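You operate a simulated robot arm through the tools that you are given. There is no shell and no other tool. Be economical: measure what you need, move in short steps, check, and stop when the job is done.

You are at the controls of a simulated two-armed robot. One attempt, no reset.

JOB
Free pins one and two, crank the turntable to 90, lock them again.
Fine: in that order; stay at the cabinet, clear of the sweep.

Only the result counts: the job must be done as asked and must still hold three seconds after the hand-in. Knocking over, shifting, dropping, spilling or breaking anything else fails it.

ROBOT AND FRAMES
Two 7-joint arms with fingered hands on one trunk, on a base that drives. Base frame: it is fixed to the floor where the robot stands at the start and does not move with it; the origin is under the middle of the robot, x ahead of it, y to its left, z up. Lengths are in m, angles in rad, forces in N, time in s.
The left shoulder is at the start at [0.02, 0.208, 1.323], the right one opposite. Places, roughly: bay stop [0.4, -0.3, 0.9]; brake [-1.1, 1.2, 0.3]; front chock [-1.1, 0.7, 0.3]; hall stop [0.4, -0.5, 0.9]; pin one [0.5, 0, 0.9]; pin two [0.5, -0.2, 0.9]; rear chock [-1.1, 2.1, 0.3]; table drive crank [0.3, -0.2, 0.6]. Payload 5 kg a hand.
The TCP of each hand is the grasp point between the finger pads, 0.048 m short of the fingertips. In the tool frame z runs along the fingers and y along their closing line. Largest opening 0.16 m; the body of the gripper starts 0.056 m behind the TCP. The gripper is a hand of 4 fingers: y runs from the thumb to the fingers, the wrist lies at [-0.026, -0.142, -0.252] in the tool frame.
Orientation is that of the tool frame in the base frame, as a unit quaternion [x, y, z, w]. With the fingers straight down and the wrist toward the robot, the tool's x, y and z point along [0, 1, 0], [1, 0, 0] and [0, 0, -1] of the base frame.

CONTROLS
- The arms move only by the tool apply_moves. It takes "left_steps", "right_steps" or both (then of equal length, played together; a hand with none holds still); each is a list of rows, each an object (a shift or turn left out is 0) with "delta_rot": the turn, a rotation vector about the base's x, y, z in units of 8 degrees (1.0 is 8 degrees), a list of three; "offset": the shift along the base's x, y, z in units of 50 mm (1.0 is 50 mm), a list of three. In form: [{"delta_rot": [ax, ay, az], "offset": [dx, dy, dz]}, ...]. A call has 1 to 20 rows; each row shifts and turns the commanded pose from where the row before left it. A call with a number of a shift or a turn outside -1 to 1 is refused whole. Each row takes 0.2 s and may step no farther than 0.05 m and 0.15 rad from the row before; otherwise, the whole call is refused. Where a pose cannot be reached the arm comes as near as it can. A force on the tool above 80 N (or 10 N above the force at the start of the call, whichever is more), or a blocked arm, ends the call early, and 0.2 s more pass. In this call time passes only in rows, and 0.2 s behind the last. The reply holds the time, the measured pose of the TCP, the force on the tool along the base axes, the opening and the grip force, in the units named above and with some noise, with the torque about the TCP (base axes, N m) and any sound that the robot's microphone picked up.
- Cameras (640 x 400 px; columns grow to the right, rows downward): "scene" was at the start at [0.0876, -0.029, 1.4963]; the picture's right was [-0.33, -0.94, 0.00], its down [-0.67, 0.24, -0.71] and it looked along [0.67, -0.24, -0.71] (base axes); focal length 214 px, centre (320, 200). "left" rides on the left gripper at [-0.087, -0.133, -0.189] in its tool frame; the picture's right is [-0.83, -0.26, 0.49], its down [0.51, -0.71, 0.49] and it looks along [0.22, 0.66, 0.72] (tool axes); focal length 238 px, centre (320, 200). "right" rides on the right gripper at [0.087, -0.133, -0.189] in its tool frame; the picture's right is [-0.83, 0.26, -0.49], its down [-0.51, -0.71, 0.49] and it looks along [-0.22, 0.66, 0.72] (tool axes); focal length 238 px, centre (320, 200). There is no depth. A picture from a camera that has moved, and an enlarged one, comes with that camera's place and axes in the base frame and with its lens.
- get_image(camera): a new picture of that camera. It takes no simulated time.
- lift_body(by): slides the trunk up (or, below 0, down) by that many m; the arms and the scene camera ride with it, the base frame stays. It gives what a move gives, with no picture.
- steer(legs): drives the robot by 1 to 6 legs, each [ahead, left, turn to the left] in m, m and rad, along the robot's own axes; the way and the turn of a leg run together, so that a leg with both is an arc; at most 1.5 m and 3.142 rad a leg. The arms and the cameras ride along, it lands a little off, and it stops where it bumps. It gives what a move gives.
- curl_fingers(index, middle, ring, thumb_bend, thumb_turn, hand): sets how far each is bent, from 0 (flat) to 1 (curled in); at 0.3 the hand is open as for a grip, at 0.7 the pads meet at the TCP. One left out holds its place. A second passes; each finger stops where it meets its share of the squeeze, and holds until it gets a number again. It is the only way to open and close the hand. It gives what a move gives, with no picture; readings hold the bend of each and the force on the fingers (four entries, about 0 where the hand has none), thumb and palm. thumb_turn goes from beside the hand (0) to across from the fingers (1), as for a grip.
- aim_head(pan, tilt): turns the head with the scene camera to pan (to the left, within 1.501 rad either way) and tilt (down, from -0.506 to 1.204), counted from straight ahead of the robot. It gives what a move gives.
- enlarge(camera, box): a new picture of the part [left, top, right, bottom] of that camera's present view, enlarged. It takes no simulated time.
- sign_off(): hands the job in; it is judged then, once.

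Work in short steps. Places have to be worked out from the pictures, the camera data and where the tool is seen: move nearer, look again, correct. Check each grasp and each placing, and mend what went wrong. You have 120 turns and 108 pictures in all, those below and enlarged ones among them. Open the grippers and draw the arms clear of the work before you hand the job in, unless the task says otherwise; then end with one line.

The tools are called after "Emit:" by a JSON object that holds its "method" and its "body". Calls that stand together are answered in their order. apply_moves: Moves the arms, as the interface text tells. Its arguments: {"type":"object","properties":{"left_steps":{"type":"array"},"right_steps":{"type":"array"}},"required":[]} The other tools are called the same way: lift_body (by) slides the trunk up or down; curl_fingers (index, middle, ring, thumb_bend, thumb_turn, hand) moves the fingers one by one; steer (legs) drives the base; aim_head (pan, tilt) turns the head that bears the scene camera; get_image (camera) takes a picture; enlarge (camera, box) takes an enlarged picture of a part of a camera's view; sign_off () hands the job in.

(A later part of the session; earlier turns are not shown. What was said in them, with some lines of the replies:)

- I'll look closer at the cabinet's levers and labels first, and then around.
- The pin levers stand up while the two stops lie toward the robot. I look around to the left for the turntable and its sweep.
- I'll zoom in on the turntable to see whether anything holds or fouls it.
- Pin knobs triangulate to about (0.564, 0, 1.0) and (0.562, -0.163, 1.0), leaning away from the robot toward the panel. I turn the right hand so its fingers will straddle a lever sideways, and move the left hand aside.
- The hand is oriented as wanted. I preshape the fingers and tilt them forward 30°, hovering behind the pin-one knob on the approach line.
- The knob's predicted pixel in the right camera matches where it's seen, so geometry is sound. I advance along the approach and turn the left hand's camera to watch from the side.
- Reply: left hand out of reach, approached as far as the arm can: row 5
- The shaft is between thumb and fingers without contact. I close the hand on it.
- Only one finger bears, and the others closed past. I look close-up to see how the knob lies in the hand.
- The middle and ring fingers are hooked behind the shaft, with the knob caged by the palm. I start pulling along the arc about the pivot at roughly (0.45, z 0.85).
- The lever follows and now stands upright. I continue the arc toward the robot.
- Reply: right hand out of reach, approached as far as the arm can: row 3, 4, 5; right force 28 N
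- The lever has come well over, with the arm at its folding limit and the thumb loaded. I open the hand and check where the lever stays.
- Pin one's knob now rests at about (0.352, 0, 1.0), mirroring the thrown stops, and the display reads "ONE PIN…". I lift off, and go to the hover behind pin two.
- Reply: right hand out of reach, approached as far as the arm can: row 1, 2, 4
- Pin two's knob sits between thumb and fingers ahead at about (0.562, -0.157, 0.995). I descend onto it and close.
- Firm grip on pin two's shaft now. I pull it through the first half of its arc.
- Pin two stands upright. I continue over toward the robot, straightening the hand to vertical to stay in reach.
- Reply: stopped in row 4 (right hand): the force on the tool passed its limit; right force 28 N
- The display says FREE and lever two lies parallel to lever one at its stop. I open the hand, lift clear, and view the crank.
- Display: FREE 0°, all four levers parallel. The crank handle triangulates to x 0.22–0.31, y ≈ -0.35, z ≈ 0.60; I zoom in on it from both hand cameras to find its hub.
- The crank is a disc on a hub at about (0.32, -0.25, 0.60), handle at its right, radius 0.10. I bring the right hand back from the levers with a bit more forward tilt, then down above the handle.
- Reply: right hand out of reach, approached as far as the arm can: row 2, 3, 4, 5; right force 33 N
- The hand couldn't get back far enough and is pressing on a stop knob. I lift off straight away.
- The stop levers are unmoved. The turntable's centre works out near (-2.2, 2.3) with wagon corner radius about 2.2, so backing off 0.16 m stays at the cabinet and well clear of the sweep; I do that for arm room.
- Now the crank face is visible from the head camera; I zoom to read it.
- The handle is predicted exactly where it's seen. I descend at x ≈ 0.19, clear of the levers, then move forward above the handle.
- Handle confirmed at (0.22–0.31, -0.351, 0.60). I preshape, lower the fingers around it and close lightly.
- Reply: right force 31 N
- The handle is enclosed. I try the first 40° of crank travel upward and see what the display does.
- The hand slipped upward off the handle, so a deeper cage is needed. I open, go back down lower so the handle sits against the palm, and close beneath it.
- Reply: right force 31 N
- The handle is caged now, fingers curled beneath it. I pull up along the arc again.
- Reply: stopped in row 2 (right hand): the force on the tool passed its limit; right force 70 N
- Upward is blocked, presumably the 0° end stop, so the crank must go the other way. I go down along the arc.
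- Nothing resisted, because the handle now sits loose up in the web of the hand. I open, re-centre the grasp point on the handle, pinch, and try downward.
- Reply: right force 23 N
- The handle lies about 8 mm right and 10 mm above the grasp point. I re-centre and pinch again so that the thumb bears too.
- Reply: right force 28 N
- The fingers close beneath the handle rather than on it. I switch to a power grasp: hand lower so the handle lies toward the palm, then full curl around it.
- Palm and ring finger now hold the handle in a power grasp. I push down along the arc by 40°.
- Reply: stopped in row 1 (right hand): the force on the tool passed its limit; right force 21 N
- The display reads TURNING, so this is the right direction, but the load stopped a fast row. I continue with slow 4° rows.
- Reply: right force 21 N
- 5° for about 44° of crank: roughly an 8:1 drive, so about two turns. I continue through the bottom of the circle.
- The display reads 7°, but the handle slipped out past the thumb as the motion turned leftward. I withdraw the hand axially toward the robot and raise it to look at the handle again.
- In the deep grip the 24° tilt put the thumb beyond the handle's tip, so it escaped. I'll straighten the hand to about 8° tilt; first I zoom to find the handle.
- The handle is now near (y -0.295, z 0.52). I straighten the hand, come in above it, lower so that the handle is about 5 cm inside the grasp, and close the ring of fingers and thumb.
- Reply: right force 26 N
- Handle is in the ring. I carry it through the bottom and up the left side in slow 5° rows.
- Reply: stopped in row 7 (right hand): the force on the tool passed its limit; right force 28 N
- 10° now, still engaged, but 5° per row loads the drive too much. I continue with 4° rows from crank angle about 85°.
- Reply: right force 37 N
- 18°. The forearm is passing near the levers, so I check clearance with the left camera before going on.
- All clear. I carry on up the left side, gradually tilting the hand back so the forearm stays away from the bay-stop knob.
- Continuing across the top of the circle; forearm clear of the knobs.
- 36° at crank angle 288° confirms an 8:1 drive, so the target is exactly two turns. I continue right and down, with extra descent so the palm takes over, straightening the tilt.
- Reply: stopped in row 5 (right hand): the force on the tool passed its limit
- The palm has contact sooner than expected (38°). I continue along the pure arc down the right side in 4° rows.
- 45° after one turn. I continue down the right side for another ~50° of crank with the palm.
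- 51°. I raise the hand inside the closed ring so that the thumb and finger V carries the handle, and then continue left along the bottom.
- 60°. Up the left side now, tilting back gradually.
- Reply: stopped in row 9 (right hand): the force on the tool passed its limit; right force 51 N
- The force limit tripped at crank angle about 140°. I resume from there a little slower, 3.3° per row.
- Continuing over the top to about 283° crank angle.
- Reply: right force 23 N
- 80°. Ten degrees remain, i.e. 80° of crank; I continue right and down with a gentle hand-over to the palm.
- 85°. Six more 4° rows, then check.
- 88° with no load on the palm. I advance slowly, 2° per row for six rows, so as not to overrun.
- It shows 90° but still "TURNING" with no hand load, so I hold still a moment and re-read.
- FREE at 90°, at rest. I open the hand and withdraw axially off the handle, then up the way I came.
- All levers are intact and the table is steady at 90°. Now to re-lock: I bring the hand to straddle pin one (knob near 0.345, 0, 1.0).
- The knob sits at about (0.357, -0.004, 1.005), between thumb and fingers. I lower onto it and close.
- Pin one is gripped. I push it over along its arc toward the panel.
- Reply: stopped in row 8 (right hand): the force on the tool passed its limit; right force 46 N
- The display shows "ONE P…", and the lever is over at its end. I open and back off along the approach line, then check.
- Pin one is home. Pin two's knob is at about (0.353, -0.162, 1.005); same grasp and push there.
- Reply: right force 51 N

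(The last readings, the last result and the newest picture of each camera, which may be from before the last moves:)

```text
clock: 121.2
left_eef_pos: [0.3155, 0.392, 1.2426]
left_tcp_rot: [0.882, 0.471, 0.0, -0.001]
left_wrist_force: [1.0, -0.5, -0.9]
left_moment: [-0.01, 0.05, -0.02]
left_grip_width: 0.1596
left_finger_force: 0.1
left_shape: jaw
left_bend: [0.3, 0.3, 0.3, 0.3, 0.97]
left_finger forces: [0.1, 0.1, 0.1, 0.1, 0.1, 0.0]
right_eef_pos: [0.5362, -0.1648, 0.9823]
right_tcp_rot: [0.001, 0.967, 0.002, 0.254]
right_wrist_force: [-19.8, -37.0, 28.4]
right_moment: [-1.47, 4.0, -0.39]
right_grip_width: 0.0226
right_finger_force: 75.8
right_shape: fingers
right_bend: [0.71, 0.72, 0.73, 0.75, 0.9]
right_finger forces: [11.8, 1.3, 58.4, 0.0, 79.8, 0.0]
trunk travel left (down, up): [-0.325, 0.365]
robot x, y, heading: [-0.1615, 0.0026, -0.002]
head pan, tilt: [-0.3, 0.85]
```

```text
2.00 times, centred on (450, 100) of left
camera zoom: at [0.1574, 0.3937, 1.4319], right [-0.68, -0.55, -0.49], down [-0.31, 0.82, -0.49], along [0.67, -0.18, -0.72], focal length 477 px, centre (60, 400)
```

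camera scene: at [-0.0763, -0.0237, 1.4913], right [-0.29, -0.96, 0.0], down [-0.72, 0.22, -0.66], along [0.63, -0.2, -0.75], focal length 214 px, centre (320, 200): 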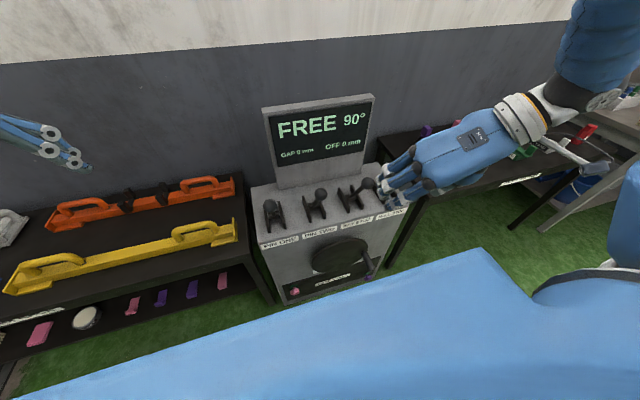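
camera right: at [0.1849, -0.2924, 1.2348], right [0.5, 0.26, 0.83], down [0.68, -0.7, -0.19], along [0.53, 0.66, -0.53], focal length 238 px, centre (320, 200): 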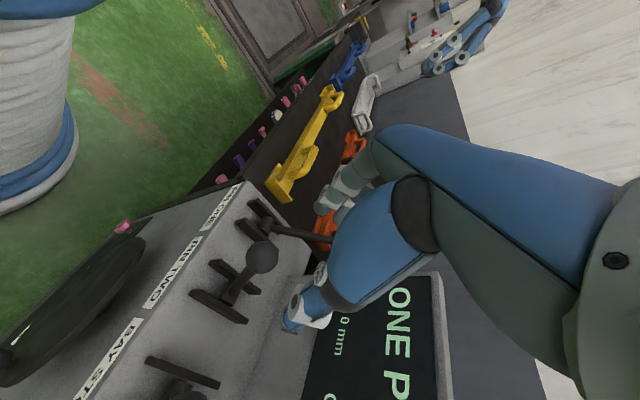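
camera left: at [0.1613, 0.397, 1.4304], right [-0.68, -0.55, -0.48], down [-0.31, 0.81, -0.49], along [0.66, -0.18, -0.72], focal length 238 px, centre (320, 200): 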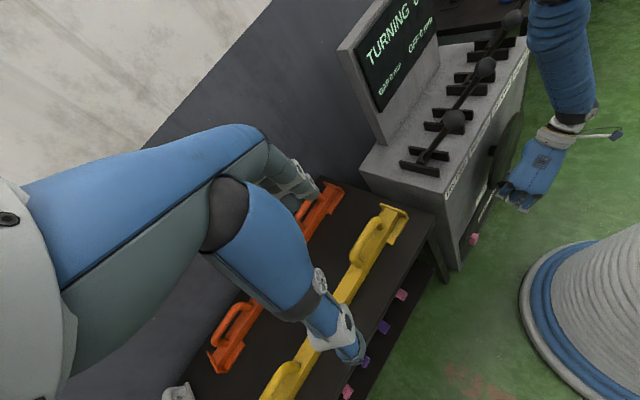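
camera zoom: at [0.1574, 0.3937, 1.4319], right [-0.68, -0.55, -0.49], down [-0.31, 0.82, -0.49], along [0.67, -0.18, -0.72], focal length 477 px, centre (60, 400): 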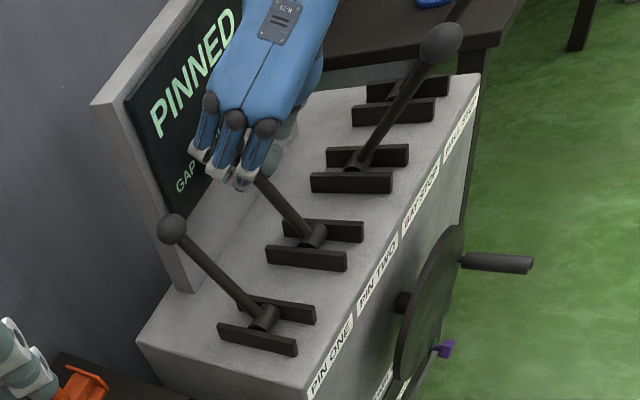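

PINNED. I open the hand, back off along the approach line, and clear the work.

Emit:
{"method": "curl_fingers", "body": {"hand": "right", "index": 0.35, "middle": 0.35, "ring": 0.35, "thumb_bend": 0.35}}

Emit:
{"method": "apply_moves", "body": {"right_steps": [{"offset": [-0.35, 0, 0.6]}, {"offset": [-0.35, 0, 0.6]}, {"offset": [-0.35, 0, 0.6]}, {"offset": [-0.35, 0, 0.6]}, {"offset": [-0.4, 0, 0.7]}, {"offset": [-0.4, -0.3, 0.7]}, {"offset": [-0.4, -0.8, 0]}, {"offset": [-0.4, -0.8, 0]}, {"offset": [-0.4, -0.8, 0]}, {"offset": [-0.4, -0.8, 0]}, {"offset": [0, -0.8, 0]}]}}

Emit:
{"method": "enlarge", "body": {"camera": "scene", "box": [230, 80, 430, 310]}}

Emit:
{"method": "get_image", "body": {"camera": "scene"}}

```text
clock: 122.2
left_eef_pos: [0.3154, 0.3939, 1.2426]
left_tcp_rot: [0.882, 0.472, 0.0, 0.0]
left_wrist_force: [1.6, 0.7, 0.8]
left_moment: [-0.02, -0.03, 0.01]
left_grip_width: 0.1597
left_finger_force: 0.0
left_shape: jaw
left_bend: [0.3, 0.3, 0.3, 0.3, 0.97]
left_finger forces: [0.0, 0.0, 0.1, 0.1, 0.0, 0.0]
right_eef_pos: [0.5349, -0.1601, 0.9809]
right_tcp_rot: [-0.001, 0.968, 0.003, 0.252]
right_wrist_force: [-20.5, -5.6, -2.6]
right_moment: [-0.13, 0.4, -0.1]
right_grip_width: 0.1503
right_finger_force: 10.3
right_shape: fingers
right_bend: [0.35, 0.35, 0.63, 0.35, 0.98]
right_finger forces: [0.1, 0.0, 20.1, 0.0, 0.0, 0.1]
trunk travel left (down, up): [-0.325, 0.365]
robot x, y, heading: [-0.1615, 0.0004, 0.001]
head pan, tilt: [-0.3, 0.85]
```

```text
clock: 124.6
left_eef_pos: [0.316, 0.3951, 1.2415]
left_tcp_rot: [0.882, 0.472, -0.001, -0.001]
left_wrist_force: [0.6, -1.2, -0.8]
left_moment: [0.09, 0.07, -0.04]
left_grip_width: 0.1599
left_finger_force: 0.1
left_shape: jaw
left_bend: [0.3, 0.3, 0.3, 0.3, 0.97]
left_finger forces: [0.1, 0.0, 0.1, 0.0, 0.0, 0.0]
right_eef_pos: [0.3492, -0.3764, 1.1699]
right_tcp_rot: [-0.002, 0.968, 0.003, 0.253]
right_wrist_force: [0.2, -0.6, -0.4]
right_moment: [0.11, 0.06, 0.04]
right_grip_width: 0.1505
right_finger_force: 0.0
right_shape: fingers
right_bend: [0.35, 0.35, 0.35, 0.35, 0.98]
right_finger forces: [0.0, 0.0, 0.0, 0.0, 0.0, 0.0]
trunk travel left (down, up): [-0.325, 0.365]
robot x, y, heading: [-0.1593, 0.0016, 0.003]
head pan, tilt: [-0.3, 0.85]
```

```text
1.74 times, centred on (330, 195) of scene
camera zoom: at [-0.0736, -0.0262, 1.4911], right [-0.29, -0.96, 0.0], down [-0.72, 0.22, -0.66], along [0.63, -0.19, -0.75], focal length 373 px, centre (303, 209)
```

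zoom: 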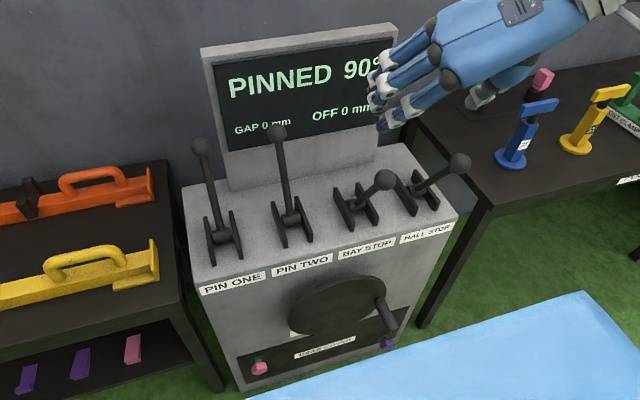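

```text
14 pictures are left
camera scene: at [-0.0736, -0.0262, 1.4911], right [-0.29, -0.96, 0.0], down [-0.72, 0.22, -0.66], along [0.63, -0.19, -0.75], focal length 214 px, centre (320, 200)
```

scene: 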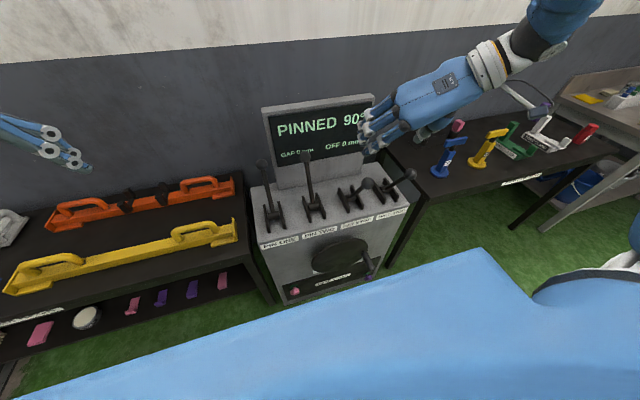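

PINNED at 90°, stops unmoved. I draw the right hand back clear, open it fully, and take a last look at the table.

Emit:
{"method": "apply_moves", "body": {"right_steps": [{"offset": [-0.6, -0.3, 0.5]}, {"offset": [-0.6, -0.3, 0.5]}, {"offset": [-0.6, -0.3, 0.5]}]}}

Emit:
{"method": "curl_fingers", "body": {"hand": "right", "index": 0.3, "middle": 0.3, "ring": 0.3, "thumb_bend": 0.3}}

Emit:
{"method": "enlarge", "body": {"camera": "scene", "box": [230, 80, 430, 310]}}

Emit:
{"method": "aim_head", "body": {"pan": 1.5, "tilt": 0.5}}

Emit:
{"method": "get_image", "body": {"camera": "scene"}}

```text
clock: 125.4
left_eef_pos: [0.3133, 0.3959, 1.2432]
left_tcp_rot: [0.882, 0.472, 0.0, -0.001]
left_wrist_force: [-0.7, -0.6, -0.2]
left_moment: [0.01, -0.18, 0.03]
left_grip_width: 0.1597
left_finger_force: 0.0
left_shape: jaw
left_bend: [0.3, 0.3, 0.3, 0.3, 0.97]
left_finger forces: [0.0, 0.0, 0.0, 0.1, 0.0, 0.0]
right_eef_pos: [0.2541, -0.4214, 1.2472]
right_tcp_rot: [-0.002, 0.968, 0.003, 0.253]
right_wrist_force: [-0.4, 0.5, -0.6]
right_moment: [-0.02, -0.11, 0.02]
right_grip_width: 0.1508
right_finger_force: 0.1
right_shape: fingers
right_bend: [0.35, 0.35, 0.35, 0.35, 0.98]
right_finger forces: [0.1, 0.0, 0.1, 0.0, 0.0, 0.0]
trunk travel left (down, up): [-0.325, 0.365]
robot x, y, heading: [-0.1613, -0.0051, 0.003]
head pan, tilt: [-0.3, 0.85]
```

```text
clock: 126.4
left_eef_pos: [0.316, 0.3944, 1.2419]
left_tcp_rot: [0.882, 0.472, -0.001, 0.001]
left_wrist_force: [-0.8, 0.4, 0.3]
left_moment: [0.02, 0.01, 0.0]
left_grip_width: 0.1599
left_finger_force: 0.1
left_shape: jaw
left_bend: [0.3, 0.3, 0.3, 0.3, 0.97]
left_finger forces: [0.1, 0.0, 0.0, 0.1, 0.0, 0.0]
right_eef_pos: [0.2566, -0.4211, 1.2466]
right_tcp_rot: [-0.001, 0.968, 0.003, 0.251]
right_wrist_force: [0.6, 0.3, 0.2]
right_moment: [-0.04, 0.02, 0.02]
right_grip_width: 0.1698
right_finger_force: 0.1
right_shape: fingers
right_bend: [0.3, 0.3, 0.3, 0.3, 0.98]
right_finger forces: [0.1, 0.0, 0.1, 0.0, 0.1, 0.1]
trunk travel left (down, up): [-0.325, 0.365]
robot x, y, heading: [-0.1616, 0.0017, 0.001]
head pan, tilt: [-0.3, 0.85]
```

```text
1.74 times, centred on (330, 195) of scene
camera zoom: at [-0.075, -0.0248, 1.4912], right [-0.29, -0.96, 0.0], down [-0.72, 0.22, -0.66], along [0.63, -0.19, -0.75], focal length 373 px, centre (303, 209)
```

zoom: 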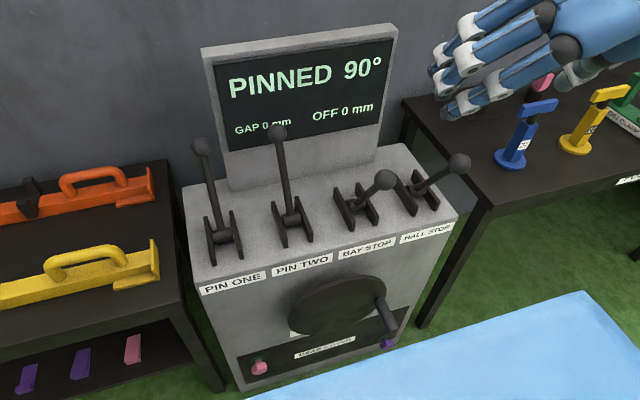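

```text
clock: 128.2
left_eef_pos: [0.3158, 0.3947, 1.2414]
left_tcp_rot: [0.882, 0.472, -0.001, 0.0]
left_wrist_force: [-0.9, 0.2, -0.1]
left_moment: [0.0, -0.01, 0.01]
left_grip_width: 0.1596
left_finger_force: 0.1
left_shape: jaw
left_bend: [0.3, 0.3, 0.3, 0.3, 0.97]
left_finger forces: [0.0, 0.1, 0.1, 0.1, 0.1, 0.1]
right_eef_pos: [0.2565, -0.4215, 1.2461]
right_tcp_rot: [-0.002, 0.968, 0.003, 0.253]
right_wrist_force: [1.0, -0.2, 0.4]
right_moment: [0.0, -0.01, 0.01]
right_grip_width: 0.1697
right_finger_force: 0.1
right_shape: fingers
right_bend: [0.3, 0.3, 0.3, 0.3, 0.98]
right_finger forces: [0.1, 0.0, 0.0, 0.1, 0.0, 0.0]
trunk travel left (down, up): [-0.325, 0.365]
robot x, y, heading: [-0.1602, 0.0008, -0.0]
head pan, tilt: [1.499, 0.499]
```

```text
12 pictures are left
camera scene: at [-0.1432, 0.0891, 1.5212], right [1.0, -0.07, 0.0], down [-0.03, -0.48, -0.88], along [0.06, 0.88, -0.48], focal length 214 px, centre (320, 200)
```

scene: 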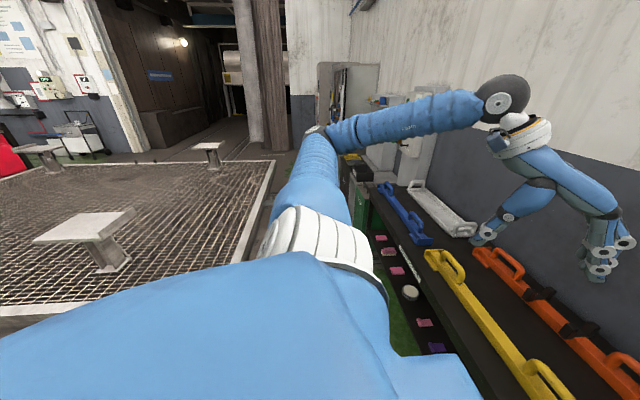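

The wagon has turned, the display reads PINNED 90° with 0 mm gap and offset, and both hands are open and clear. Handing in.

Emit:
{"method": "sign_off", "body": {}}

```text
The job is handed in.
```

The turntable is at 90° with pins one and two locked again: the display read PINNED 90°, GAP 0 mm, OFF 0 mm just before hand-in. I freed both pins before cranking. I backed the robot 0.16 m for arm room, still at the cabinet and, by my estimate, clear of the sweep. My hand pressed briefly on a stop lever, but both stops look unmoved.
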